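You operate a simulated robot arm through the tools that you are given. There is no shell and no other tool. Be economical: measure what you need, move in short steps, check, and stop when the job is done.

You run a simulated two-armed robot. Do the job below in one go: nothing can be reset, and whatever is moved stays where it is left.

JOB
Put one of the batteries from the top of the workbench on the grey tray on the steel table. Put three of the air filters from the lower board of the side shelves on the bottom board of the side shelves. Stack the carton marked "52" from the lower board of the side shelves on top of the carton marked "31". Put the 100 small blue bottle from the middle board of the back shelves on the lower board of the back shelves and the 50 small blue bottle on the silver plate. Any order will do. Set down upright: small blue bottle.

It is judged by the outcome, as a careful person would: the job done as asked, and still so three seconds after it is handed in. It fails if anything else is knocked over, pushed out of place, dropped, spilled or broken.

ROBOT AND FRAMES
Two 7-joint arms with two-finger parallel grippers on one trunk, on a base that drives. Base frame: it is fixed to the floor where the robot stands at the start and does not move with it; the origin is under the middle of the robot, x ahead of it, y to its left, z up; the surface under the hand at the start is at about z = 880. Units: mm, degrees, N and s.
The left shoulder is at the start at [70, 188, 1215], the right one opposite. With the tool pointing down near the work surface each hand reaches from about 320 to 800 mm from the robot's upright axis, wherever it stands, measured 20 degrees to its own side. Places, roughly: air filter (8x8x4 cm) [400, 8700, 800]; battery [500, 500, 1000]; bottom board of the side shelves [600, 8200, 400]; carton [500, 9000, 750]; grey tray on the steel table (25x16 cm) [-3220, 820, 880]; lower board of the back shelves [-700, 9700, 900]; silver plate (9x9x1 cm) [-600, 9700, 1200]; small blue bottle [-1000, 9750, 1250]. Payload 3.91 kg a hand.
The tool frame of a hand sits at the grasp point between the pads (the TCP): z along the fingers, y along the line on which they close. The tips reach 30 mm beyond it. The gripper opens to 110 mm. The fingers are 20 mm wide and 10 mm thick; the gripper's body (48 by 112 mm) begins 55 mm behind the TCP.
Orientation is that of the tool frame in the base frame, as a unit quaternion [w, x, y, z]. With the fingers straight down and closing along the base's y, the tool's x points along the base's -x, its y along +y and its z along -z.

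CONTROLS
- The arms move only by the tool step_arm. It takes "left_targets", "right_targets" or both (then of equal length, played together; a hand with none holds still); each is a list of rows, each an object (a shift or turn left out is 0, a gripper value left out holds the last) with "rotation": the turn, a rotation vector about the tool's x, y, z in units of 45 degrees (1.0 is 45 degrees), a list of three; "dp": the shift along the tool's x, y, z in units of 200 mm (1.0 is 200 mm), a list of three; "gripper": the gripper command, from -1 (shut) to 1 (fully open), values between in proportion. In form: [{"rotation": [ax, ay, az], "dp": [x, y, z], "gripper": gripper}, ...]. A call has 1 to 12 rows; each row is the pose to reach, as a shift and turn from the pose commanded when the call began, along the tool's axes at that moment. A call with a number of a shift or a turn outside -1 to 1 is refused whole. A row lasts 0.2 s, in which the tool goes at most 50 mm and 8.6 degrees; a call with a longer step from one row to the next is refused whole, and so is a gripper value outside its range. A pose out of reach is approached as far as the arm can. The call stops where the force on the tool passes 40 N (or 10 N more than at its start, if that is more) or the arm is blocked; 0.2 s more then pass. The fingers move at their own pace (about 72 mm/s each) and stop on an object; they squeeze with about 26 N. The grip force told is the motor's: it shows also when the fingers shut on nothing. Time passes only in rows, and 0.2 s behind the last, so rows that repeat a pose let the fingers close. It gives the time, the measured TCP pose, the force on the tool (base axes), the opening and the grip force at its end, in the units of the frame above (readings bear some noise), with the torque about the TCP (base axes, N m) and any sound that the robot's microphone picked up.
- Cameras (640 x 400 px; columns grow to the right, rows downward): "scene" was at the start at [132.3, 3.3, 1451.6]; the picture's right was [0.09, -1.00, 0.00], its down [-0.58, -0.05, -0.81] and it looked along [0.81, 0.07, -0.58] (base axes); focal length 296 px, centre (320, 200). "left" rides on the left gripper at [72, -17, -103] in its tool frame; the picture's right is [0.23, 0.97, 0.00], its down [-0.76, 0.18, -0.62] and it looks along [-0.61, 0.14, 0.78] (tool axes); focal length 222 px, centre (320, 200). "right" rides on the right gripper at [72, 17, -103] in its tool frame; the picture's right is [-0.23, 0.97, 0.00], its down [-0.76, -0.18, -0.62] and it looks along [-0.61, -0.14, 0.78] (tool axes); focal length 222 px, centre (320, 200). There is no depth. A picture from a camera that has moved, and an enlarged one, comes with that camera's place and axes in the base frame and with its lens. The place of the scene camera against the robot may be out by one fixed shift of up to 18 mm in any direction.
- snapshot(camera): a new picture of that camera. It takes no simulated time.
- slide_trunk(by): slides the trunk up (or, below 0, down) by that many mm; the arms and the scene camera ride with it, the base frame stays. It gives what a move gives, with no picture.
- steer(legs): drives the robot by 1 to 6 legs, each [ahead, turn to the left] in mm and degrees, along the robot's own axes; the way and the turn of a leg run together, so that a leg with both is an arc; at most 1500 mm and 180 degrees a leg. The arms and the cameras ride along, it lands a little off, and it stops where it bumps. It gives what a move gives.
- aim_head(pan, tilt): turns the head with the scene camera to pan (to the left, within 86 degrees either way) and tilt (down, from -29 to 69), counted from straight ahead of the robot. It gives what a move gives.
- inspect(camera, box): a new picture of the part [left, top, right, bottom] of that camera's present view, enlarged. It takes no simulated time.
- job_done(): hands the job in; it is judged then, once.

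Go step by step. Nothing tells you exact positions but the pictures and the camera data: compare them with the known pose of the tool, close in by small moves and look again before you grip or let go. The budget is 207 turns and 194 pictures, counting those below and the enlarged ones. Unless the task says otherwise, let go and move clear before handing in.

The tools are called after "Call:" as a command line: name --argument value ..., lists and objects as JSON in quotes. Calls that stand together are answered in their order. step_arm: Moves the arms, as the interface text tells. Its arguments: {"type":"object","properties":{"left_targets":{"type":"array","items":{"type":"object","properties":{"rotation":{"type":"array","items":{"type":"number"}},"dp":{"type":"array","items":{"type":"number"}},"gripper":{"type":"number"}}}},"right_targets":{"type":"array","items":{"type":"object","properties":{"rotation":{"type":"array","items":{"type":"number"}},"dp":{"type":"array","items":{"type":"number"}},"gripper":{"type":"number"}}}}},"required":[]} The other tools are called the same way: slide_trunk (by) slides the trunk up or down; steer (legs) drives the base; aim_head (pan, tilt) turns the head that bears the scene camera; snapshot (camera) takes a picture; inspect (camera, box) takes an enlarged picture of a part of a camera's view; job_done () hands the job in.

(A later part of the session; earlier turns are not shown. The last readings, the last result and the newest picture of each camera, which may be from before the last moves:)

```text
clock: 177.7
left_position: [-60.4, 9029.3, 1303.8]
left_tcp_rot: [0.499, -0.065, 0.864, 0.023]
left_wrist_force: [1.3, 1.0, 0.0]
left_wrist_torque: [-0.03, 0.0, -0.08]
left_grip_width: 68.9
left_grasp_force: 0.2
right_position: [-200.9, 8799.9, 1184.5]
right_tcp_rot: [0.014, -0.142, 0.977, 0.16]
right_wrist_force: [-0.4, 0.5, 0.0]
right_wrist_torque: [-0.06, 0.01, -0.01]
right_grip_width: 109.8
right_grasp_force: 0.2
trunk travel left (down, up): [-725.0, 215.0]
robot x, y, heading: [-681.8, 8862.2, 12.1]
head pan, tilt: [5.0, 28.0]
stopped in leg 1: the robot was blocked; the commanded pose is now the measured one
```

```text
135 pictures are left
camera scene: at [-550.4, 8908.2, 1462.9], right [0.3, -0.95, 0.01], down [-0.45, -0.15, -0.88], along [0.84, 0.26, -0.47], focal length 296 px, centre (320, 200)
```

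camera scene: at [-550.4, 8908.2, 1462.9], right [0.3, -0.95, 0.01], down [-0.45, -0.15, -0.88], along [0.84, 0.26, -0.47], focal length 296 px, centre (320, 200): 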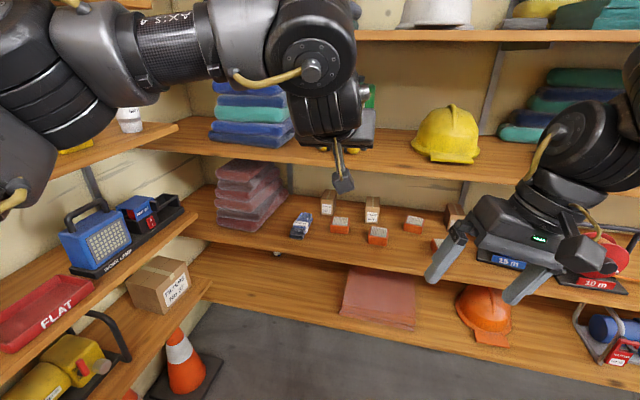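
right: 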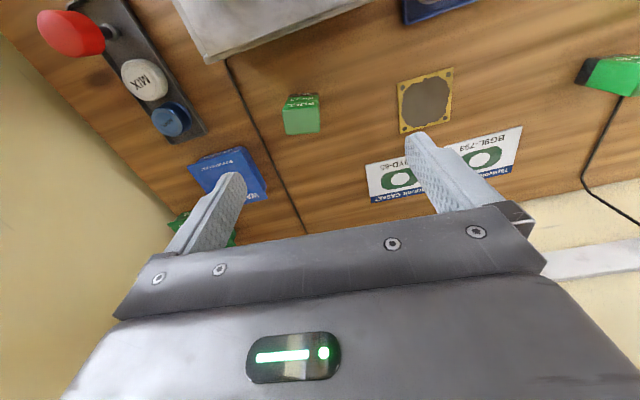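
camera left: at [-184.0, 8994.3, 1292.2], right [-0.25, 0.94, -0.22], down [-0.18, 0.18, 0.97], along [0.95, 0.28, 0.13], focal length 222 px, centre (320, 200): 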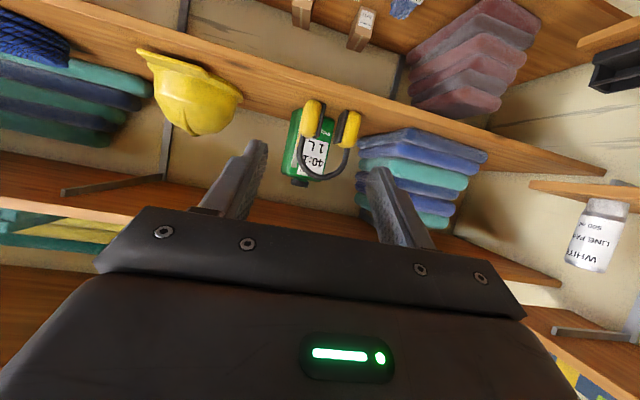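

Something on my right stopped the turn and nudged the right arm. I'll look to the right.

Call:
aim_head --pan -70 --tilt 35

Call:
snapshot --camera "scene"

```text
clock: 179.2
left_position: [-60.9, 9017.8, 1304.7]
left_tcp_rot: [0.498, -0.063, 0.865, 0.026]
left_wrist_force: [0.2, -0.2, -0.2]
left_wrist_torque: [-0.01, 0.04, 0.02]
left_grip_width: 68.8
left_grasp_force: 0.1
right_position: [-200.2, 8789.3, 1182.0]
right_tcp_rot: [0.015, -0.141, 0.976, 0.165]
right_wrist_force: [-0.5, -0.6, -0.8]
right_wrist_torque: [0.02, -0.04, -0.03]
right_grip_width: 110.2
right_grasp_force: 0.1
trunk travel left (down, up): [-725.0, 215.0]
robot x, y, heading: [-683.0, 8860.9, 12.3]
head pan, tilt: [-70.0, 35.0]
```

```text
134 pictures are left
camera scene: at [-590.4, 8795.6, 1452.2], right [-0.84, -0.54, 0.0], down [-0.31, 0.48, -0.82], along [0.44, -0.69, -0.57], focal length 296 px, centre (320, 200)
```

scene: 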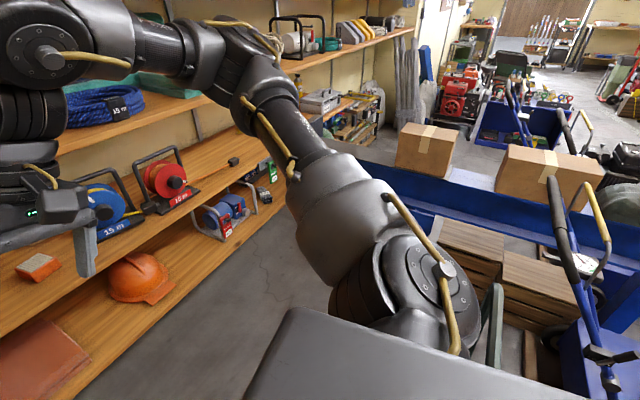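

The right arm touched the handle of a machine behind. I'll turn back a little, fold the left hand down to a compact pose, and travel nearer the middle of the corridor.

Call:
steer --legs '[[0, 10]]'

Call:
step_arm --left_targets '[{"dp": [0.07, 0.05, -0.02], "rotation": [0, 0.167, 0]}, {"dp": [0.14, 0.1, -0.04], "rotation": [0, 0.333, 0]}, {"dp": [0.21, 0.15, -0.06], "rotation": [0, 0.5, 0]}, {"dp": [0.28, 0.2, -0.08], "rotation": [0, 0.667, 0]}, {"dp": [0.35, 0.25, -0.1], "rotation": [0, 0.833, 0]}, {"dp": [0.41, 0.3, -0.11], "rotation": [0, 1.0, 0]}]'

Call:
snapshot --camera "scene"

```text
clock: 180.3
left_position: [-99.2, 9127.9, 1303.8]
left_tcp_rot: [0.494, -0.142, 0.855, 0.072]
left_wrist_force: [0.3, 0.1, -0.4]
left_wrist_torque: [-0.02, 0.0, 0.01]
left_grip_width: 68.9
left_grasp_force: 0.0
right_position: [-194.5, 8877.0, 1184.0]
right_tcp_rot: [0.001, -0.229, 0.96, 0.164]
right_wrist_force: [0.1, 0.1, 0.8]
right_wrist_torque: [-0.01, -0.01, 0.0]
right_grip_width: 110.0
right_grasp_force: 0.1
trunk travel left (down, up): [-725.0, 215.0]
robot x, y, heading: [-683.8, 8866.6, 22.9]
head pan, tilt: [-70.0, 35.0]
```

```text
clock: 181.7
left_position: [-176.6, 9164.6, 1244.2]
left_tcp_rot: [0.129, -0.158, 0.979, 0.012]
left_wrist_force: [-0.1, 0.0, 0.4]
left_wrist_torque: [-0.03, 0.01, 0.01]
left_grip_width: 69.0
left_grasp_force: 0.1
right_position: [-195.0, 8878.0, 1184.0]
right_tcp_rot: [0.001, -0.229, 0.96, 0.162]
right_wrist_force: [-0.7, 0.4, -0.1]
right_wrist_torque: [0.0, 0.02, 0.0]
right_grip_width: 110.3
right_grasp_force: 0.1
trunk travel left (down, up): [-725.0, 215.0]
robot x, y, heading: [-681.2, 8863.0, 22.7]
head pan, tilt: [-70.0, 35.0]
```

```text
133 pictures are left
camera scene: at [-580.0, 8815.3, 1452.2], right [-0.73, -0.68, 0.0], down [-0.39, 0.42, -0.82], along [0.56, -0.6, -0.57], focal length 296 px, centre (320, 200)
```

scene: 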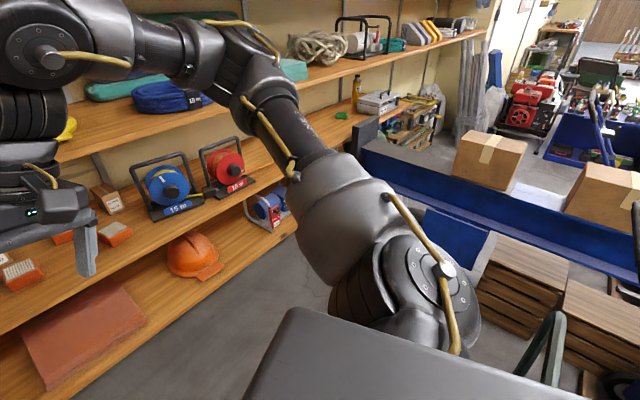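

Call:
step_arm --left_targets '[{"dp": [0.12, 0.07, 0.09], "rotation": [0, 0.1, 0]}, {"dp": [0.24, 0.14, 0.18], "rotation": [0, 0.2, 0]}, {"dp": [0.36, 0.21, 0.27], "rotation": [0, 0.333, 0]}, {"dp": [0.48, 0.28, 0.37], "rotation": [0, 0.333, 0]}, {"dp": [0.56, 0.3, 0.37], "rotation": [0, 0.333, 0]}]'

Call:
steer --legs '[[160, 0], [0, -22]]'

```text
clock: 182.9
left_position: [-278.1, 9193.2, 1144.0]
left_tcp_rot: [0.001, -0.158, 0.987, -0.01]
left_wrist_force: [-0.2, -0.3, 0.0]
left_wrist_torque: [-0.01, 0.01, 0.03]
left_grip_width: 68.9
left_grasp_force: 0.2
right_position: [-195.4, 8877.3, 1184.0]
right_tcp_rot: [0.001, -0.228, 0.96, 0.164]
right_wrist_force: [0.6, -0.1, -0.2]
right_wrist_torque: [-0.01, -0.02, 0.02]
right_grip_width: 109.9
right_grasp_force: 0.0
trunk travel left (down, up): [-725.0, 215.0]
robot x, y, heading: [-679.8, 8865.1, 22.9]
head pan, tilt: [-70.0, 35.0]
```

```text
clock: 185.5
left_position: [-39.8, 9081.8, 1144.9]
left_tcp_rot: [-0.002, 0.03, 0.999, -0.01]
left_wrist_force: [-0.2, 0.1, 0.2]
left_wrist_torque: [0.01, -0.01, 0.02]
left_grip_width: 68.6
left_grasp_force: 0.1
right_position: [-79.2, 8758.2, 1183.5]
right_tcp_rot: [0.032, -0.044, 0.986, 0.16]
right_wrist_force: [0.0, -0.8, 0.7]
right_wrist_torque: [0.04, -0.04, -0.03]
right_grip_width: 110.3
right_grasp_force: 0.1
trunk travel left (down, up): [-725.0, 215.0]
robot x, y, heading: [-537.6, 8927.1, 0.9]
head pan, tilt: [-70.0, 35.0]
```

Call:
steer --legs '[[0, -3], [-455, 0], [0, 92]]'

Call:
aim_head --pan 15 --tilt 20

Call:
snapshot --camera "scene"

```text
clock: 192.6
left_position: [-1147.2, 9443.0, 1143.0]
left_tcp_rot: [0.006, -0.681, 0.733, -0.008]
left_wrist_force: [-0.2, -1.0, -0.8]
left_wrist_torque: [0.01, 0.0, 0.01]
left_grip_width: 68.7
left_grasp_force: 0.0
right_position: [-824.8, 9398.4, 1183.9]
right_tcp_rot: [0.09, 0.723, -0.672, -0.137]
right_wrist_force: [-0.3, -0.2, -0.7]
right_wrist_torque: [0.01, -0.01, -0.05]
right_grip_width: 110.0
right_grasp_force: 0.1
trunk travel left (down, up): [-725.0, 215.0]
robot x, y, heading: [-998.9, 8944.5, 90.4]
head pan, tilt: [-70.0, 35.0]
```

```text
clock: 194.2
left_position: [-1146.4, 9442.7, 1143.6]
left_tcp_rot: [0.006, -0.68, 0.733, -0.007]
left_wrist_force: [-0.2, 0.3, 0.3]
left_wrist_torque: [-0.02, 0.03, 0.0]
left_grip_width: 69.0
left_grasp_force: 0.0
right_position: [-824.7, 9398.4, 1183.6]
right_tcp_rot: [0.09, 0.723, -0.671, -0.137]
right_wrist_force: [0.8, 0.3, 0.7]
right_wrist_torque: [-0.03, -0.02, -0.01]
right_grip_width: 110.1
right_grasp_force: 0.0
trunk travel left (down, up): [-725.0, 215.0]
robot x, y, heading: [-1000.1, 8942.8, 90.1]
head pan, tilt: [15.0, 20.0]
```

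```text
132 pictures are left
camera scene: at [-1028.6, 9079.8, 1476.1], right [0.96, 0.26, 0.0], down [0.09, -0.33, -0.94], along [-0.25, 0.91, -0.34], focal length 296 px, centre (320, 200)
```

scene: 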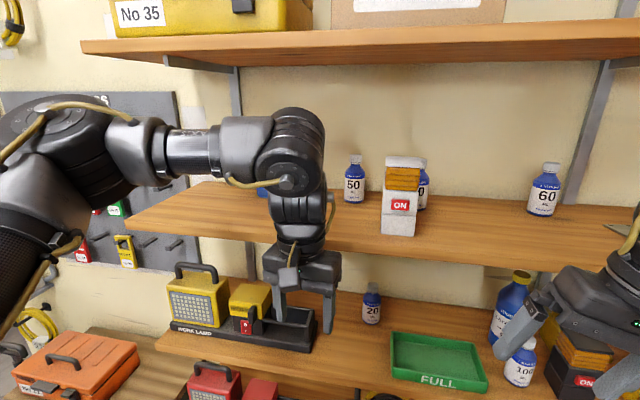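

The "50" bottle is at about (-1132, 9748), just behind and left of the white "ON" block. I'll raise and tilt the left hand as before.

Call:
step_arm --left_targets '[{"dp": [0, 0, -0.2], "rotation": [0, -0.16, 0], "gripper": 0.5}, {"dp": [0, 0, -0.4], "rotation": [0, -0.33, 0]}, {"dp": [-0.05, 0, -0.6], "rotation": [0, -0.5, 0]}, {"dp": [-0.1, 0, -0.75], "rotation": [0, -0.67, 0]}, {"dp": [-0.17, 0, -0.8], "rotation": [0, -0.84, 0]}, {"dp": [-0.25, 0, -0.8], "rotation": [0, -1.0, 0]}]'

Call:
step_arm --left_targets '[{"dp": [0, 0, 0.1], "rotation": [0, -0.15, 0]}, {"dp": [0, 0, 0.2], "rotation": [0, -0.33, 0]}, {"dp": [0, 0, 0.2], "rotation": [0, -0.33, 0]}]'

Call:
snapshot --camera "left"

```text
clock: 195.6
left_position: [-1149.7, 9496.5, 1302.2]
left_tcp_rot: [0.285, -0.63, 0.676, 0.253]
left_wrist_force: [0.2, 0.4, 0.2]
left_wrist_torque: [-0.03, 0.0, 0.01]
left_grip_width: 82.6
left_grasp_force: 0.1
right_position: [-824.2, 9398.2, 1182.7]
right_tcp_rot: [0.091, 0.723, -0.672, -0.135]
right_wrist_force: [0.9, -0.5, 0.3]
right_wrist_torque: [-0.01, 0.02, -0.01]
right_grip_width: 109.8
right_grasp_force: 0.0
trunk travel left (down, up): [-725.0, 215.0]
robot x, y, heading: [-999.5, 8947.0, 90.1]
head pan, tilt: [15.0, 20.0]
```

```text
clock: 196.4
left_position: [-1154.0, 9541.8, 1284.1]
left_tcp_rot: [0.372, -0.591, 0.634, 0.332]
left_wrist_force: [0.6, -0.2, 0.9]
left_wrist_torque: [-0.03, 0.01, 0.0]
left_grip_width: 82.5
left_grasp_force: 0.0
left hand out of reach, approached as far as the arm can: row 1, 2, 3
right_position: [-823.4, 9396.8, 1185.0]
right_tcp_rot: [0.09, 0.723, -0.672, -0.137]
right_wrist_force: [1.1, -0.7, 0.0]
right_wrist_torque: [0.02, 0.0, -0.01]
right_grip_width: 110.1
right_grasp_force: 0.1
trunk travel left (down, up): [-725.0, 215.0]
robot x, y, heading: [-999.4, 8947.4, 90.6]
head pan, tilt: [15.0, 20.0]
```

```text
131 pictures are left
camera left: at [-1149.2, 9415.8, 1274.2], right [-0.98, -0.04, -0.21], down [-0.21, -0.14, 0.97], along [-0.07, 0.99, 0.13], focal length 222 px, centre (320, 200)
```

left: 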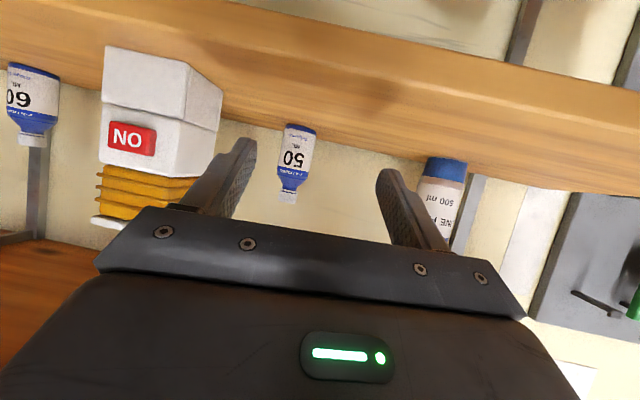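

The "50" is ahead, with the block to its right. I'll yaw the hand ~10° so that it comes in from the left, clear of the block, and check the line.

Call:
step_arm --left_targets '[{"dp": [-0.05, 0.05, 0.06], "rotation": [0.096, 0.002, 0.055], "gripper": 0.4}, {"dp": [-0.095, 0.1, 0.12], "rotation": [0.193, 0.004, 0.111]}, {"dp": [-0.095, 0.1, 0.12], "rotation": [0.193, 0.004, 0.111]}]'

Call:
snapshot --camera "left"

```text
clock: 197.2
left_position: [-1173.6, 9578.2, 1289.6]
left_tcp_rot: [0.398, -0.535, 0.683, 0.299]
left_wrist_force: [0.0, -0.4, -0.4]
left_wrist_torque: [0.02, 0.02, 0.0]
left_grip_width: 76.9
left_grasp_force: 0.1
right_position: [-822.9, 9397.1, 1183.9]
right_tcp_rot: [0.09, 0.723, -0.671, -0.138]
right_wrist_force: [-0.1, -0.6, 1.6]
right_wrist_torque: [-0.03, 0.0, 0.01]
right_grip_width: 110.2
right_grasp_force: 0.0
trunk travel left (down, up): [-725.0, 215.0]
robot x, y, heading: [-998.8, 8944.2, 90.2]
head pan, tilt: [15.0, 20.0]
```

```text
130 pictures are left
camera left: at [-1188.5, 9451.7, 1277.9], right [-0.97, 0.13, -0.21], down [-0.23, -0.1, 0.97], along [0.11, 0.99, 0.13], focal length 222 px, centre (320, 200)
```

left: 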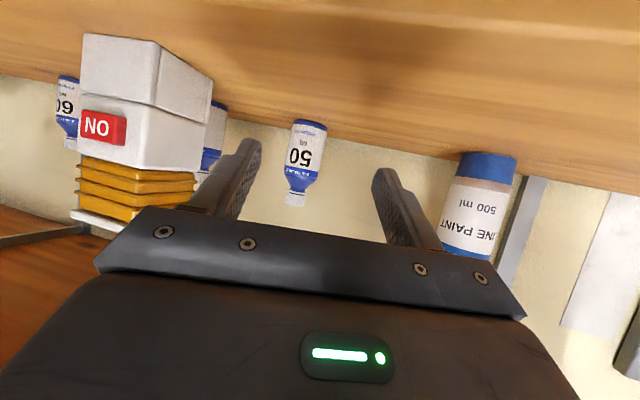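

Bottle "50" fixed at (-1126, 9735) by two views; the block is well clear of this approach line. I'll go in and grip.

Call:
step_arm --left_targets '[{"dp": [-0.1, -0.02, 0.18]}, {"dp": [-0.2, -0.037, 0.36]}, {"dp": [-0.3, -0.037, 0.54]}, {"dp": [-0.396, -0.037, 0.718]}, {"dp": [-0.396, -0.037, 0.718]}, {"dp": [-0.396, -0.037, 0.718], "gripper": -1}, {"dp": [-0.396, -0.037, 0.718]}, {"dp": [-0.396, -0.037, 0.718]}, {"dp": [-0.396, -0.037, 0.718]}]'

Call:
snapshot --camera "left"

Call:
snapshot --camera "scene"

```text
clock: 199.2
left_position: [-1126.9, 9736.4, 1281.9]
left_tcp_rot: [0.399, -0.536, 0.682, 0.299]
left_wrist_force: [-1.4, 1.9, 4.8]
left_wrist_torque: [0.25, 0.19, 0.05]
left_grip_width: 45.3
left_grasp_force: 25.7
right_position: [-825.5, 9397.7, 1185.3]
right_tcp_rot: [0.09, 0.723, -0.672, -0.136]
right_wrist_force: [-0.3, 0.9, 0.4]
right_wrist_torque: [-0.05, 0.0, -0.03]
right_grip_width: 109.7
right_grasp_force: 0.0
trunk travel left (down, up): [-725.0, 215.0]
robot x, y, heading: [-997.7, 8947.2, 89.9]
head pan, tilt: [15.0, 20.0]
```

```text
129 pictures are left
camera left: at [-1141.8, 9610.8, 1270.9], right [-0.97, 0.13, -0.22], down [-0.23, -0.1, 0.97], along [0.1, 0.99, 0.13], focal length 222 px, centre (320, 200)
```

left: 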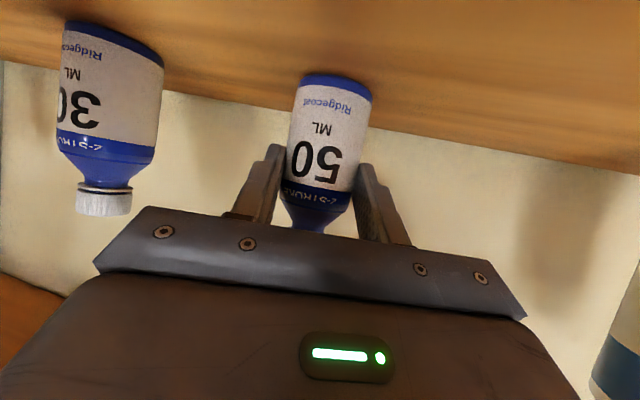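

```text
128 pictures are left
camera scene: at [-1028.8, 9079.4, 1476.2], right [0.96, 0.26, 0.0], down [0.09, -0.33, -0.94], along [-0.25, 0.91, -0.34], focal length 296 px, centre (320, 200)
```

scene: 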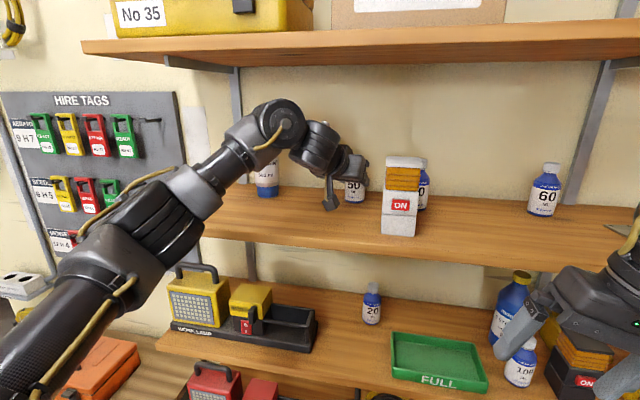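

Gripped the "50". Lift 20 mm and retreat along the same line.

Call:
step_arm --left_targets '[{"dp": [-0.043, 0, -0.025]}, {"dp": [-0.086, 0, -0.05]}, {"dp": [-0.086, 0, -0.05]}, {"dp": [0.024, 0.0015, -0.24]}, {"dp": [0.134, 0.003, -0.43]}, {"dp": [0.244, 0.0045, -0.62]}, {"dp": [0.355, 0.006, -0.805]}, {"dp": [0.355, 0.006, -0.805]}]'

Call:
snapshot --camera "left"

Call:
snapshot --camera "scene"

```text
clock: 201.0
left_position: [-1167.9, 9567.6, 1300.3]
left_tcp_rot: [0.397, -0.536, 0.682, 0.298]
left_wrist_force: [0.4, 0.0, -1.5]
left_wrist_torque: [-0.02, -0.01, 0.01]
left_grip_width: 45.3
left_grasp_force: 26.3
right_position: [-823.4, 9400.5, 1183.3]
right_tcp_rot: [0.091, 0.722, -0.672, -0.136]
right_wrist_force: [0.5, -0.1, -0.6]
right_wrist_torque: [0.04, 0.01, 0.01]
right_grip_width: 110.1
right_grasp_force: 0.0
trunk travel left (down, up): [-725.0, 215.0]
robot x, y, heading: [-996.6, 8942.6, 90.1]
head pan, tilt: [15.0, 20.0]
```

```text
127 pictures are left
camera left: at [-1184.5, 9442.0, 1289.5], right [-0.97, 0.13, -0.22], down [-0.23, -0.1, 0.97], along [0.1, 0.99, 0.13], focal length 222 px, centre (320, 200)
```

left: 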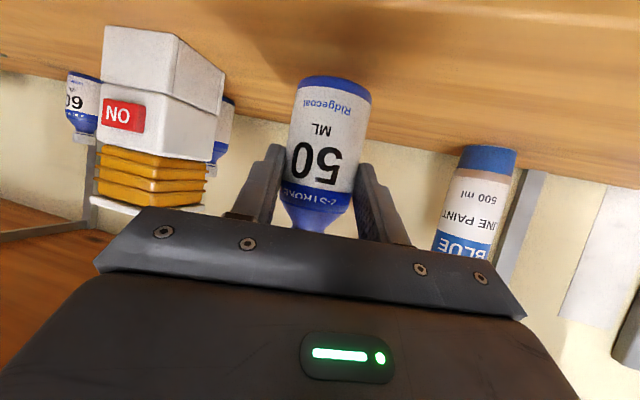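

```text
126 pictures are left
camera scene: at [-1028.3, 9081.2, 1475.9], right [0.96, 0.26, 0.0], down [0.09, -0.33, -0.94], along [-0.25, 0.91, -0.34], focal length 296 px, centre (320, 200)
```

scene: 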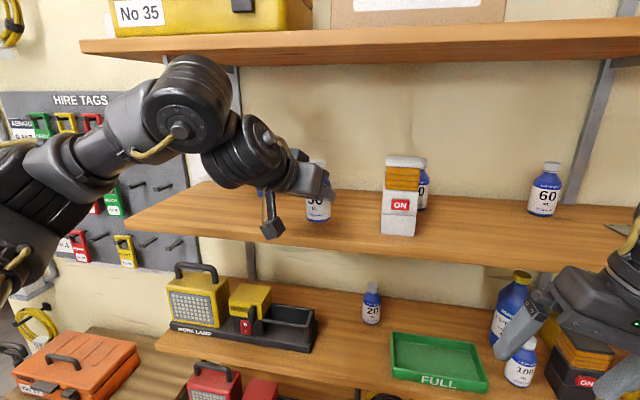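

The "50" is held upright. Now I'll manoeuvre in small legs: back off, turn right, edge forward, turn to face along the corridor.

Call:
steer --legs '[[-90, 0], [0, -45], [100, 0], [0, -44]]'

Call:
snapshot --camera "scene"

```text
clock: 206.9
left_position: [-306.5, 9113.5, 1301.1]
left_tcp_rot: [0.493, 0.094, 0.862, -0.065]
left_wrist_force: [0.5, 0.2, -1.6]
left_wrist_torque: [0.01, 0.04, 0.02]
left_grip_width: 45.2
left_grasp_force: 25.9
right_position: [-466.5, 8764.5, 1184.1]
right_tcp_rot: [0.031, -0.049, 0.985, 0.161]
right_wrist_force: [0.2, -0.1, -0.2]
right_wrist_torque: [0.03, 0.0, -0.01]
right_grip_width: 110.1
right_grasp_force: 0.0
trunk travel left (down, up): [-725.0, 215.0]
robot x, y, heading: [-925.9, 8926.0, 1.6]
head pan, tilt: [15.0, 20.0]
```

```text
125 pictures are left
camera scene: at [-791.2, 8951.3, 1476.0], right [0.29, -0.96, 0.0], down [-0.33, -0.1, -0.94], along [0.9, 0.27, -0.34], focal length 296 px, centre (320, 200)
```

scene: 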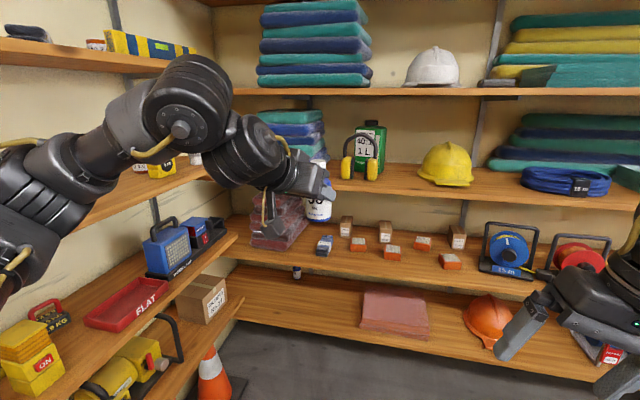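

Now ahead 380 and turn to face the plate.

Call:
steer --legs '[[375, 0], [0, 88.4]]'

Call:
aim_head --pan 0 --tilt 28

Call:
snapshot --camera "scene"

Call:
snapshot --camera "left"

```text
clock: 213.1
left_position: [-729.6, 9558.1, 1301.3]
left_tcp_rot: [0.397, -0.538, 0.68, 0.3]
left_wrist_force: [0.5, 0.4, -0.1]
left_wrist_torque: [0.0, 0.02, 0.0]
left_grip_width: 45.1
left_grasp_force: 26.3
right_position: [-384.3, 9393.0, 1185.3]
right_tcp_rot: [0.091, 0.726, -0.668, -0.137]
right_wrist_force: [0.1, -0.1, 0.4]
right_wrist_torque: [0.03, 0.0, 0.02]
right_grip_width: 109.9
right_grasp_force: 0.1
trunk travel left (down, up): [-725.0, 215.0]
robot x, y, heading: [-554.7, 8937.5, 90.7]
head pan, tilt: [15.0, 20.0]
```

```text
clock: 213.8
left_position: [-730.3, 9558.5, 1300.8]
left_tcp_rot: [0.397, -0.539, 0.679, 0.301]
left_wrist_force: [0.3, -0.1, -0.5]
left_wrist_torque: [-0.01, -0.02, -0.01]
left_grip_width: 45.1
left_grasp_force: 26.5
right_position: [-384.0, 9392.8, 1184.5]
right_tcp_rot: [0.091, 0.726, -0.668, -0.136]
right_wrist_force: [0.0, -0.7, 0.0]
right_wrist_torque: [-0.01, -0.01, 0.02]
right_grip_width: 109.9
right_grasp_force: 0.0
trunk travel left (down, up): [-725.0, 215.0]
robot x, y, heading: [-550.9, 8937.8, 90.8]
head pan, tilt: [0.0, 28.0]
```

```text
124 pictures are left
camera scene: at [-561.6, 9073.9, 1463.2], right [1.0, 0.02, 0.0], down [0.01, -0.47, -0.88], along [-0.01, 0.88, -0.47], focal length 296 px, centre (320, 200)
```

scene: 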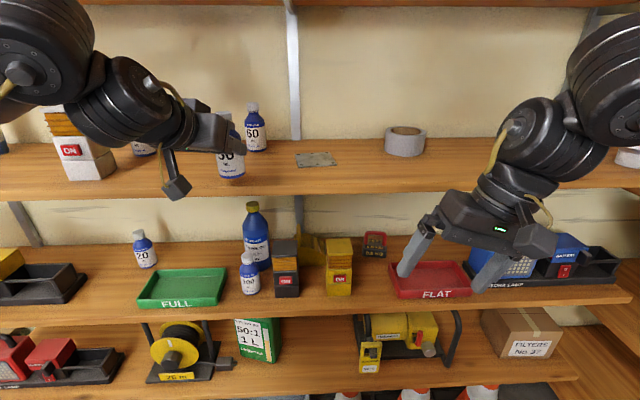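

```text
123 pictures are left
camera left: at [-744.6, 9432.1, 1290.1], right [-0.97, 0.12, -0.22], down [-0.23, -0.1, 0.97], along [0.1, 0.99, 0.13], focal length 222 px, centre (320, 200)
```

left: 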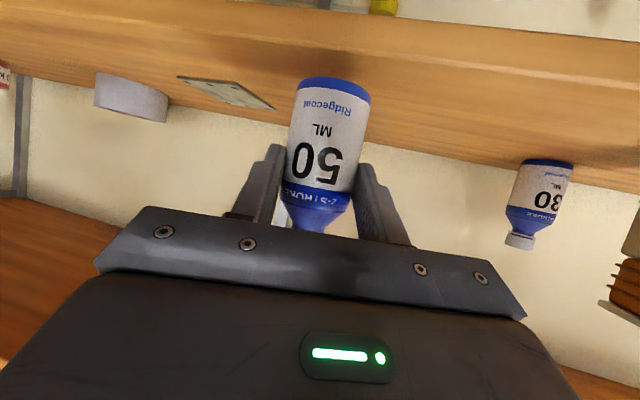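

The plate is centred at about (-580, 9690). The camera calibration checks out against the held bottle, so I'll carry it over the plate, bottom about 20 mm above, and check.

Call:
step_arm --left_targets '[{"dp": [-0.09, -0.115, 0.138]}, {"dp": [-0.18, -0.23, 0.276]}, {"dp": [-0.27, -0.345, 0.414]}, {"dp": [-0.36, -0.46, 0.552]}, {"dp": [-0.446, -0.572, 0.689]}, {"dp": [-0.446, -0.572, 0.689]}]'

Call:
snapshot --camera "left"

Call:
inspect --camera "scene" --box '[220, 80, 412, 200]'

```text
clock: 215.2
left_position: [-580.7, 9687.5, 1307.6]
left_tcp_rot: [0.397, -0.539, 0.68, 0.3]
left_wrist_force: [-0.6, -0.4, -0.7]
left_wrist_torque: [-0.01, -0.04, 0.01]
left_grip_width: 45.0
left_grasp_force: 26.0
right_position: [-385.6, 9392.2, 1184.6]
right_tcp_rot: [0.09, 0.725, -0.669, -0.136]
right_wrist_force: [0.1, -0.5, 0.0]
right_wrist_torque: [0.04, -0.01, 0.0]
right_grip_width: 110.0
right_grasp_force: 0.0
trunk travel left (down, up): [-725.0, 215.0]
robot x, y, heading: [-555.3, 8935.5, 90.7]
head pan, tilt: [0.0, 28.0]
```

```text
122 pictures are left
camera left: at [-595.6, 9562.2, 1296.4], right [-0.97, 0.12, -0.22], down [-0.23, -0.1, 0.97], along [0.09, 0.99, 0.13], focal length 222 px, centre (320, 200)
```

left: 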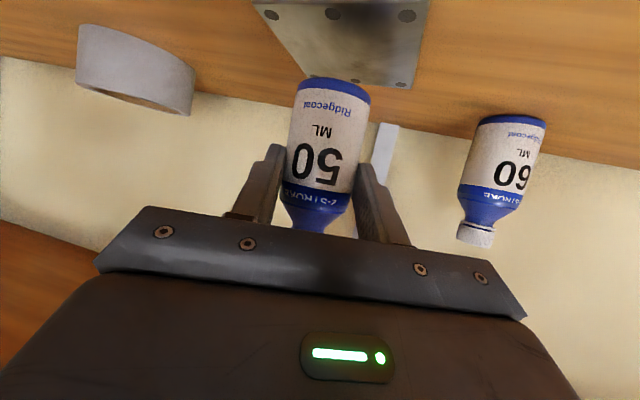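

```text
3.33 times, centred on (316, 140) of scene
camera zoom: at [-562.6, 9073.2, 1463.2], right [1.0, 0.01, 0.0], down [0.01, -0.47, -0.88], along [-0.01, 0.88, -0.47], focal length 986 px, centre (333, 400)
```

zoom: 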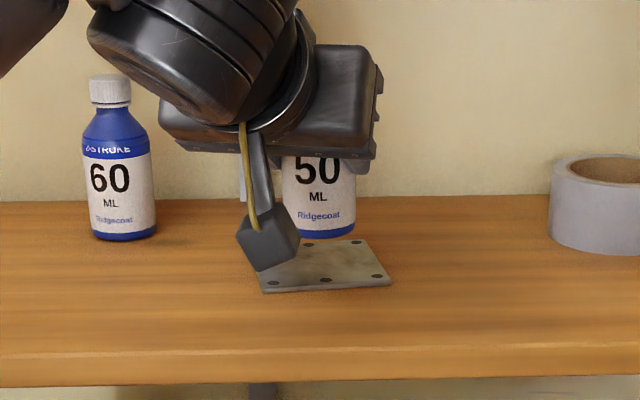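

The plate centre appears ~10 mm nearer the front than the bottle. I'll shift back 10 mm and lower about 12 mm, then look again.

Call:
step_arm --left_targets '[{"dp": [0.025, -0.012, -0.042]}, {"dp": [0.051, -0.012, -0.027]}, {"dp": [0.077, -0.012, -0.012]}, {"dp": [0.077, -0.012, -0.012]}]'

Call:
snapshot --camera "left"

Call:
inspect --camera "scene" --box '[268, 110, 364, 170]'

```text
clock: 216.2
left_position: [-579.0, 9679.2, 1296.9]
left_tcp_rot: [0.397, -0.538, 0.68, 0.3]
left_wrist_force: [0.5, -0.3, -1.0]
left_wrist_torque: [-0.03, 0.02, 0.02]
left_grip_width: 45.0
left_grasp_force: 25.9
right_position: [-383.2, 9393.7, 1184.1]
right_tcp_rot: [0.091, 0.726, -0.668, -0.136]
right_wrist_force: [0.3, 0.9, -0.1]
right_wrist_torque: [-0.02, 0.01, 0.0]
right_grip_width: 109.7
right_grasp_force: 0.1
trunk travel left (down, up): [-725.0, 215.0]
robot x, y, heading: [-551.2, 8938.9, 90.8]
head pan, tilt: [0.0, 28.0]
```

```text
120 pictures are left
camera left: at [-593.7, 9553.0, 1285.2], right [-0.97, 0.12, -0.22], down [-0.23, -0.1, 0.97], along [0.1, 0.99, 0.13], focal length 222 px, centre (320, 200)
```

left: 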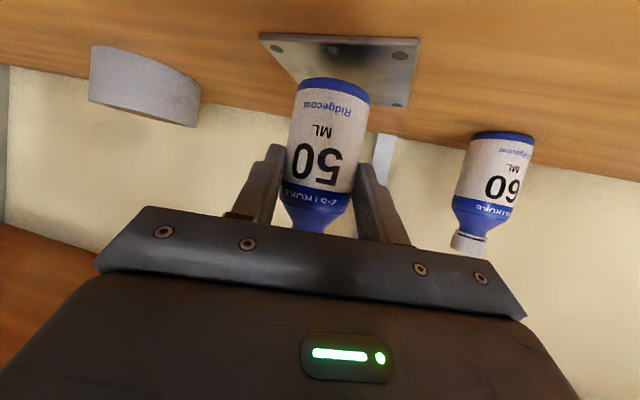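

```text
6.67 times, centred on (316, 140) of scene
camera zoom: at [-560.8, 9073.7, 1463.2], right [1.0, 0.01, 0.0], down [0.01, -0.47, -0.88], along [-0.01, 0.88, -0.47], focal length 1971 px, centre (347, 600)
```

zoom: 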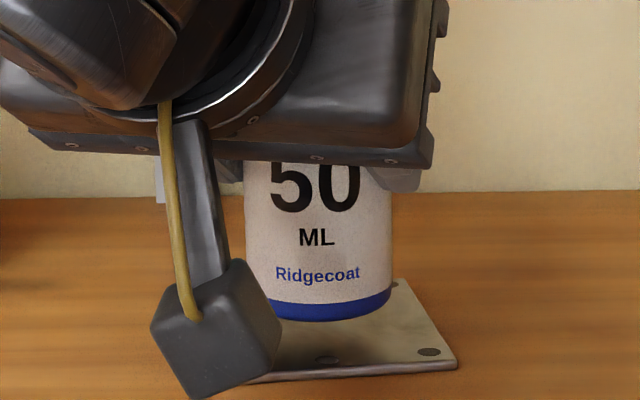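

Over the plate, nearly centred. I'll nudge 4 mm left and lower in small steps to contact.

Call:
step_arm --left_targets '[{"dp": [0.0, 0.02, 0.0]}, {"dp": [0.0087, 0.02, 0.005]}, {"dp": [0.0173, 0.02, 0.01]}, {"dp": [0.026, 0.02, 0.015]}, {"dp": [0.026, 0.02, 0.015]}]'

Call:
inspect --camera "scene" --box '[268, 110, 364, 170]'

```text
clock: 217.4
left_position: [-582.5, 9680.3, 1291.8]
left_tcp_rot: [0.397, -0.539, 0.679, 0.301]
left_wrist_force: [0.5, 0.8, -0.4]
left_wrist_torque: [-0.01, 0.0, 0.05]
left_grip_width: 44.9
left_grasp_force: 26.0
right_position: [-382.8, 9392.4, 1183.8]
right_tcp_rot: [0.091, 0.726, -0.669, -0.136]
right_wrist_force: [0.0, -0.1, -0.2]
right_wrist_torque: [0.02, 0.02, -0.03]
right_grip_width: 109.8
right_grasp_force: 0.0
trunk travel left (down, up): [-725.0, 215.0]
robot x, y, heading: [-556.9, 8936.2, 91.0]
head pan, tilt: [0.0, 28.0]
```

```text
6.67 times, centred on (316, 140) of scene
camera zoom: at [-561.0, 9073.8, 1463.2], right [1.0, 0.01, 0.0], down [0.01, -0.47, -0.88], along [-0.01, 0.88, -0.47], focal length 1971 px, centre (347, 600)
```

zoom: 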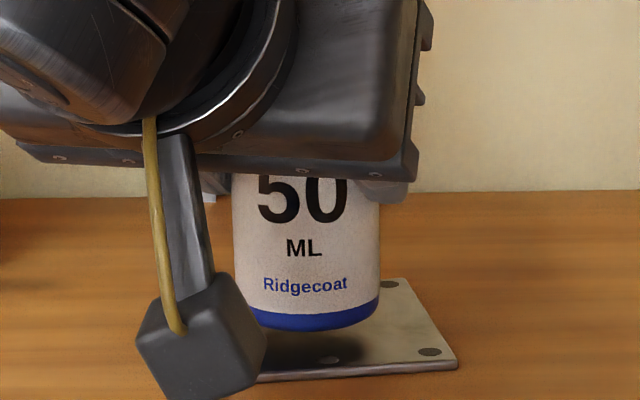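

Call:
step_arm --left_targets '[{"dp": [0.0087, 0, 0.005]}, {"dp": [0.0173, 0, 0.01]}, {"dp": [0.0217, 0, 0.0125]}, {"dp": [0.026, 0, 0.015]}, {"dp": [0.026, 0, 0.015]}]'

Call:
inspect --camera "scene" --box '[268, 110, 364, 170]'

```text
clock: 218.7
left_position: [-583.6, 9680.8, 1287.2]
left_tcp_rot: [0.397, -0.538, 0.68, 0.301]
left_wrist_force: [-0.7, -0.2, -0.4]
left_wrist_torque: [-0.02, -0.01, 0.0]
left_grip_width: 45.2
left_grasp_force: 26.2
right_position: [-383.7, 9393.4, 1184.1]
right_tcp_rot: [0.09, 0.726, -0.668, -0.136]
right_wrist_force: [-0.3, -0.4, -0.3]
right_wrist_torque: [0.03, 0.01, 0.03]
right_grip_width: 110.1
right_grasp_force: 0.0
trunk travel left (down, up): [-725.0, 215.0]
robot x, y, heading: [-557.2, 8937.4, 90.8]
head pan, tilt: [0.0, 28.0]
```

```text
6.67 times, centred on (316, 140) of scene
camera zoom: at [-561.1, 9073.9, 1463.2], right [1.0, 0.01, 0.0], down [0.01, -0.47, -0.88], along [-0.01, 0.88, -0.47], focal length 1971 px, centre (347, 600)
```

zoom: 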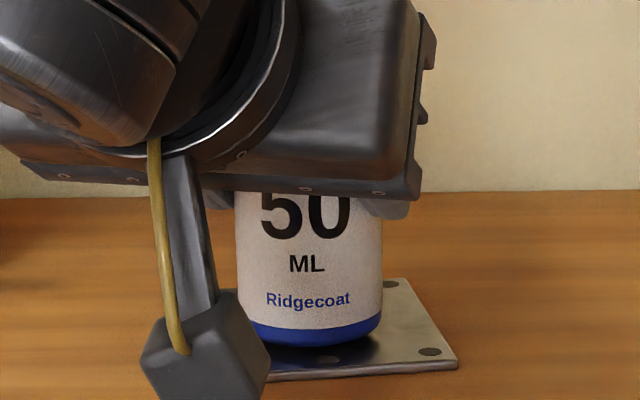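

Call:
step_arm --left_targets '[{"dp": [0.0065, 0, 0.00375]}, {"dp": [0.013, 0, 0.0075]}, {"dp": [0.017, 0, 0.01]}, {"dp": [0.017, 0, 0.01]}]'

```text
clock: 219.7
left_position: [-583.9, 9679.5, 1284.7]
left_tcp_rot: [0.398, -0.538, 0.68, 0.301]
left_wrist_force: [-1.2, 4.1, 11.0]
left_wrist_torque: [0.42, 0.31, -0.01]
left_grip_width: 44.8
left_grasp_force: 26.0
right_position: [-383.9, 9391.8, 1184.2]
right_tcp_rot: [0.091, 0.726, -0.668, -0.136]
right_wrist_force: [-0.5, 0.7, 0.5]
right_wrist_torque: [0.01, 0.0, 0.01]
right_grip_width: 109.9
right_grasp_force: 0.1
trunk travel left (down, up): [-725.0, 215.0]
robot x, y, heading: [-554.6, 8937.6, 90.7]
head pan, tilt: [0.0, 28.0]
```

Firm contact. I'll ease 1 mm, open, and withdraw backwards.

Call:
step_arm --left_targets '[{"dp": [-0.0043, 0, -0.0025]}, {"dp": [-0.0043, 0, -0.0025], "gripper": 0.0}, {"dp": [-0.0043, 0, -0.0025], "gripper": 0.35}, {"dp": [-0.0043, 0, -0.0025]}, {"dp": [0.05, 0, -0.1]}, {"dp": [0.14, 0.002, -0.25]}, {"dp": [0.23, 0.004, -0.4]}, {"dp": [0.32, 0.005, -0.55]}, {"dp": [0.32, 0.005, -0.55]}]'

Call:
snapshot --camera "scene"

Call:
snapshot --camera "left"

```text
clock: 221.7
left_position: [-614.2, 9559.5, 1282.5]
left_tcp_rot: [0.396, -0.539, 0.68, 0.3]
left_wrist_force: [0.0, -0.1, -0.3]
left_wrist_torque: [-0.02, -0.02, 0.01]
left_grip_width: 74.3
left_grasp_force: 0.2
right_position: [-383.1, 9392.7, 1184.2]
right_tcp_rot: [0.09, 0.727, -0.667, -0.136]
right_wrist_force: [-0.1, -0.5, -0.6]
right_wrist_torque: [-0.02, 0.04, -0.02]
right_grip_width: 109.8
right_grasp_force: 0.0
trunk travel left (down, up): [-725.0, 215.0]
robot x, y, heading: [-550.7, 8936.5, 90.7]
head pan, tilt: [0.0, 28.0]
```

```text
116 pictures are left
camera scene: at [-561.1, 9074.4, 1463.1], right [1.0, 0.01, 0.0], down [0.01, -0.47, -0.88], along [-0.01, 0.88, -0.47], focal length 296 px, centre (320, 200)
```

scene: 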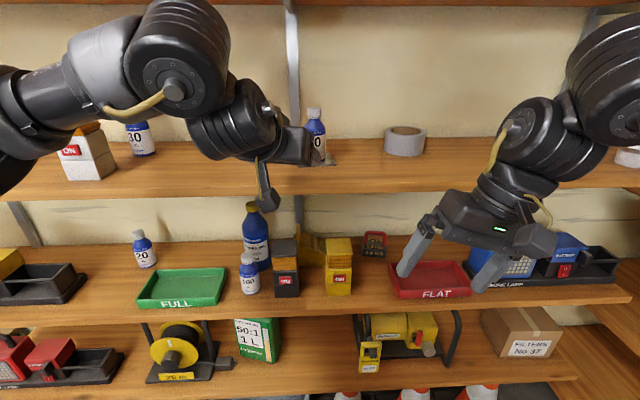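

```text
115 pictures are left
camera left: at [-628.3, 9434.3, 1272.0], right [-0.97, 0.12, -0.22], down [-0.23, -0.1, 0.97], along [0.09, 0.99, 0.13], focal length 222 px, centre (320, 200)
```

left: 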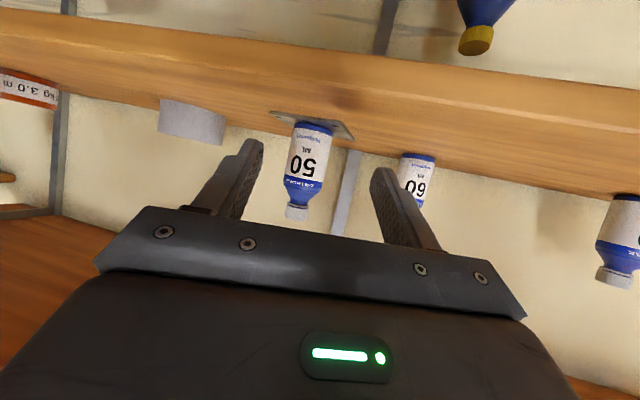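

The "50" stands on the silver plate. Next the side shelves: I'll turn right to face them and look.

Call:
steer --legs '[[0, -90.8]]'

Call:
aim_head --pan -10 --tilt 32

Call:
snapshot --camera "scene"

```text
clock: 226.0
left_position: [71.8, 8960.5, 1284.1]
left_tcp_rot: [0.491, 0.125, 0.858, -0.083]
left_wrist_force: [0.1, -0.6, 0.3]
left_wrist_torque: [0.01, -0.01, 0.0]
left_grip_width: 74.2
left_grasp_force: 0.0
right_position: [-109.0, 8739.7, 1184.6]
right_tcp_rot: [0.037, -0.012, 0.986, 0.159]
right_wrist_force: [0.5, -0.1, -0.1]
right_wrist_torque: [-0.01, -0.01, 0.01]
right_grip_width: 109.9
right_grasp_force: 0.0
trunk travel left (down, up): [-725.0, 215.0]
robot x, y, heading: [-551.8, 8936.2, -2.6]
head pan, tilt: [0.0, 28.0]
```

```text
clock: 226.7
left_position: [70.9, 8959.4, 1283.8]
left_tcp_rot: [0.491, 0.125, 0.858, -0.083]
left_wrist_force: [1.0, -0.2, 0.7]
left_wrist_torque: [0.04, 0.01, -0.02]
left_grip_width: 74.5
left_grasp_force: 0.0
right_position: [-110.5, 8740.4, 1183.7]
right_tcp_rot: [0.038, -0.011, 0.986, 0.159]
right_wrist_force: [0.2, 0.1, 0.3]
right_wrist_torque: [0.02, -0.02, -0.03]
right_grip_width: 110.1
right_grasp_force: 0.0
trunk travel left (down, up): [-725.0, 215.0]
robot x, y, heading: [-553.0, 8938.7, -2.6]
head pan, tilt: [-10.0, 32.0]
```

```text
114 pictures are left
camera scene: at [-421.5, 8910.5, 1456.9], right [-0.22, -0.98, 0.0], down [-0.52, 0.11, -0.85], along [0.83, -0.18, -0.53], focal length 296 px, centre (320, 200)
```

scene: 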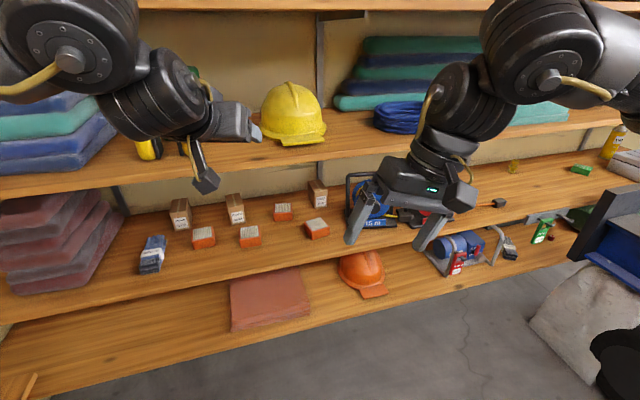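

Call:
inspect --camera "scene" --box '[130, 170, 250, 245]'

Call:
inspect --camera "scene" --box '[225, 170, 345, 245]'

Call:
inspect --camera "scene" --box '[100, 210, 340, 360]'

```text
5.33 times, centred on (190, 208) of scene
camera zoom: at [-421.5, 8910.5, 1456.9], right [-0.22, -0.98, 0.0], down [-0.52, 0.11, -0.85], along [0.83, -0.18, -0.53], focal length 1577 px, centre (1013, 160)
```

zoom: 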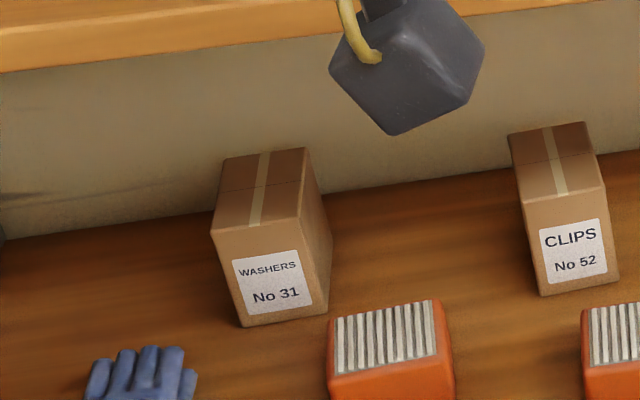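

```text
5.33 times, centred on (285, 208) of scene
camera zoom: at [-421.5, 8910.5, 1456.9], right [-0.22, -0.98, 0.0], down [-0.52, 0.11, -0.85], along [0.83, -0.18, -0.53], focal length 1577 px, centre (507, 160)
```

zoom: 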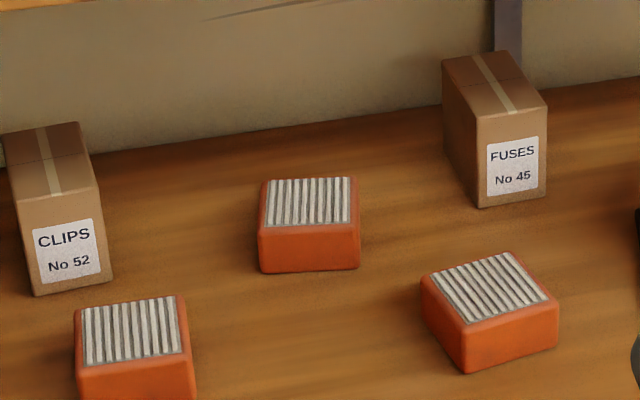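

```text
2.67 times, centred on (220, 285) of scene
camera zoom: at [-421.5, 8910.5, 1456.9], right [-0.22, -0.98, 0.0], down [-0.52, 0.11, -0.85], along [0.83, -0.18, -0.53], focal length 788 px, centre (587, -27)
```

zoom: 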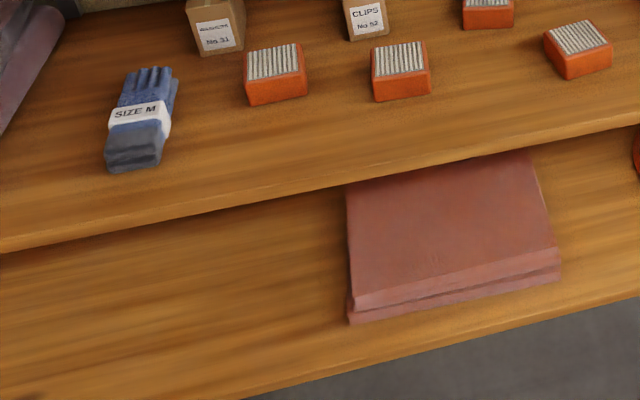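

The side shelf's lower board holds cartons 31, 52, 45 and four filters; the bottom board has free space left of the red cloth. I'll fold the left hand to a 45° forward tilt, lower, before driving nearer.

Call:
step_arm --left_targets '[{"dp": [0.2, 0.04, 0], "rotation": [-0.07, 0.08, -0.04], "gripper": 1}, {"dp": [0.4, 0.08, 0], "rotation": [-0.14, 0.16, -0.08]}, {"dp": [0.6, 0.12, 0], "rotation": [-0.21, 0.24, -0.12]}, {"dp": [0.815, 0.164, 0], "rotation": [-0.293, 0.333, -0.171]}, {"dp": [0.815, 0.164, 0], "rotation": [-0.293, 0.333, -0.171]}]'

```text
clock: 227.9
left_position: [84.7, 9032.0, 1154.8]
left_tcp_rot: [0.379, 0.021, 0.925, 0.0]
left_wrist_force: [0.1, 0.2, 0.2]
left_wrist_torque: [-0.01, 0.02, 0.02]
left_grip_width: 109.6
left_grasp_force: 0.1
left hand out of reach, approached as far as the arm can: row 2, 3, 4, 5
right_position: [-109.2, 8740.5, 1184.8]
right_tcp_rot: [0.037, -0.011, 0.986, 0.159]
right_wrist_force: [0.3, -0.4, -0.4]
right_wrist_torque: [-0.01, -0.01, 0.02]
right_grip_width: 110.2
right_grasp_force: 0.2
trunk travel left (down, up): [-725.0, 215.0]
robot x, y, heading: [-551.2, 8936.5, -2.5]
head pan, tilt: [-10.0, 32.0]
```

Call:
step_arm --left_targets '[{"dp": [0.2, 0.05, 0.15]}, {"dp": [0.42, 0.1, 0.2]}, {"dp": [0.65, 0.15, 0.2]}, {"dp": [0.88, 0.2, 0.15]}, {"dp": [0.92, 0.2, 0.14]}]'

```text
refused: row 1 steps farther than a row can; nothing moved
```

Call:
step_arm --left_targets '[{"dp": [0.18, 0.04, 0.1]}, {"dp": [0.38, 0.08, 0.16]}, {"dp": [0.58, 0.12, 0.18]}, {"dp": [0.78, 0.16, 0.16]}, {"dp": [0.92, 0.2, 0.14]}, {"dp": [0.92, 0.2, 0.14]}]'

Call:
snapshot --camera "scene"

```text
clock: 229.3
left_position: [47.5, 9109.1, 991.9]
left_tcp_rot: [0.38, 0.022, 0.925, 0.0]
left_wrist_force: [0.5, -0.8, 0.9]
left_wrist_torque: [-0.01, 0.02, 0.0]
left_grip_width: 110.1
left_grasp_force: 0.1
left hand out of reach, approached as far as the arm can: row 1, 2, 3, 4, 5, 6
right_position: [-107.3, 8739.8, 1183.3]
right_tcp_rot: [0.037, -0.011, 0.986, 0.161]
right_wrist_force: [0.0, 0.5, -0.5]
right_wrist_torque: [0.0, 0.02, 0.0]
right_grip_width: 110.0
right_grasp_force: 0.1
trunk travel left (down, up): [-725.0, 215.0]
robot x, y, heading: [-554.0, 8937.1, -2.6]
head pan, tilt: [-10.0, 32.0]
```

```text
110 pictures are left
camera scene: at [-421.4, 8909.4, 1456.8], right [-0.22, -0.98, 0.0], down [-0.52, 0.12, -0.85], along [0.83, -0.18, -0.53], focal length 296 px, centre (320, 200)
```

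scene: 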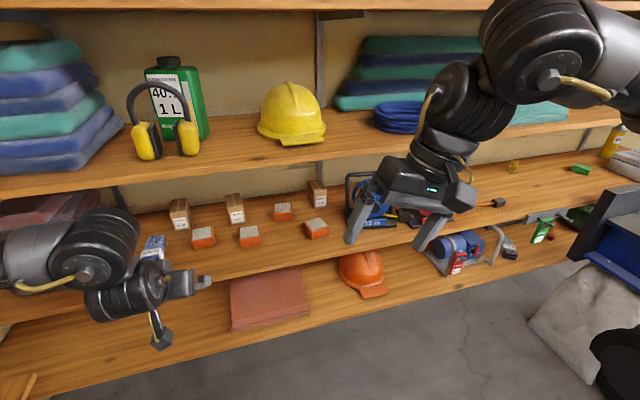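

I'll straighten to heading 0, move 100 mm closer, and lower the left hand in front of the shelf so its camera sees the filters.

Call:
steer --legs '[[0, 2.6], [90, 0]]'

Call:
snapshot --camera "left"

Call:
snapshot --camera "scene"

```text
clock: 230.8
left_position: [125.1, 9138.4, 995.6]
left_tcp_rot: [0.383, 0.0, 0.924, 0.007]
left_wrist_force: [-0.3, -1.3, -0.3]
left_wrist_torque: [0.0, 0.03, 0.02]
left_grip_width: 110.0
left_grasp_force: 0.1
right_position: [-16.9, 8762.4, 1187.4]
right_tcp_rot: [0.036, -0.035, 0.986, 0.161]
right_wrist_force: [-0.7, 0.6, -0.1]
right_wrist_torque: [-0.03, -0.05, 0.01]
right_grip_width: 110.1
right_grasp_force: 0.1
trunk travel left (down, up): [-725.0, 215.0]
robot x, y, heading: [-462.1, 8938.1, -0.1]
head pan, tilt: [-10.0, 32.0]
```

```text
109 pictures are left
camera left: at [-0.8, 9121.3, 1016.5], right [-0.17, 0.98, -0.15], down [0.1, 0.16, 0.98], along [0.98, 0.15, -0.12], focal length 222 px, centre (320, 200)
```

left: 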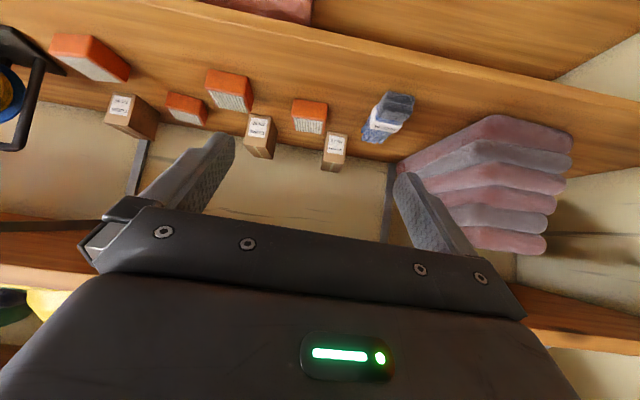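

```text
108 pictures are left
camera scene: at [-339.2, 8917.6, 1458.0], right [-0.17, -0.99, 0.0], down [-0.52, 0.09, -0.85], along [0.84, -0.15, -0.52], focal length 296 px, centre (320, 200)
```

scene: 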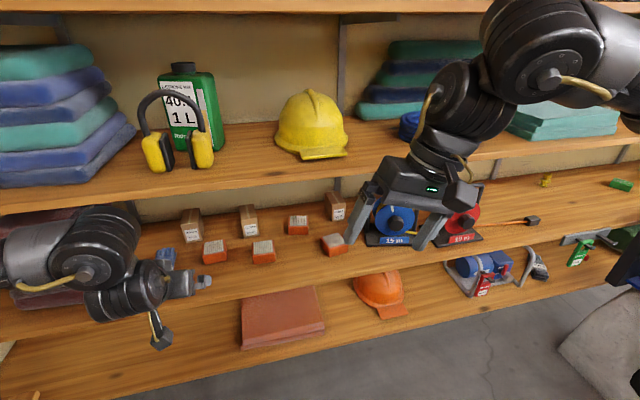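

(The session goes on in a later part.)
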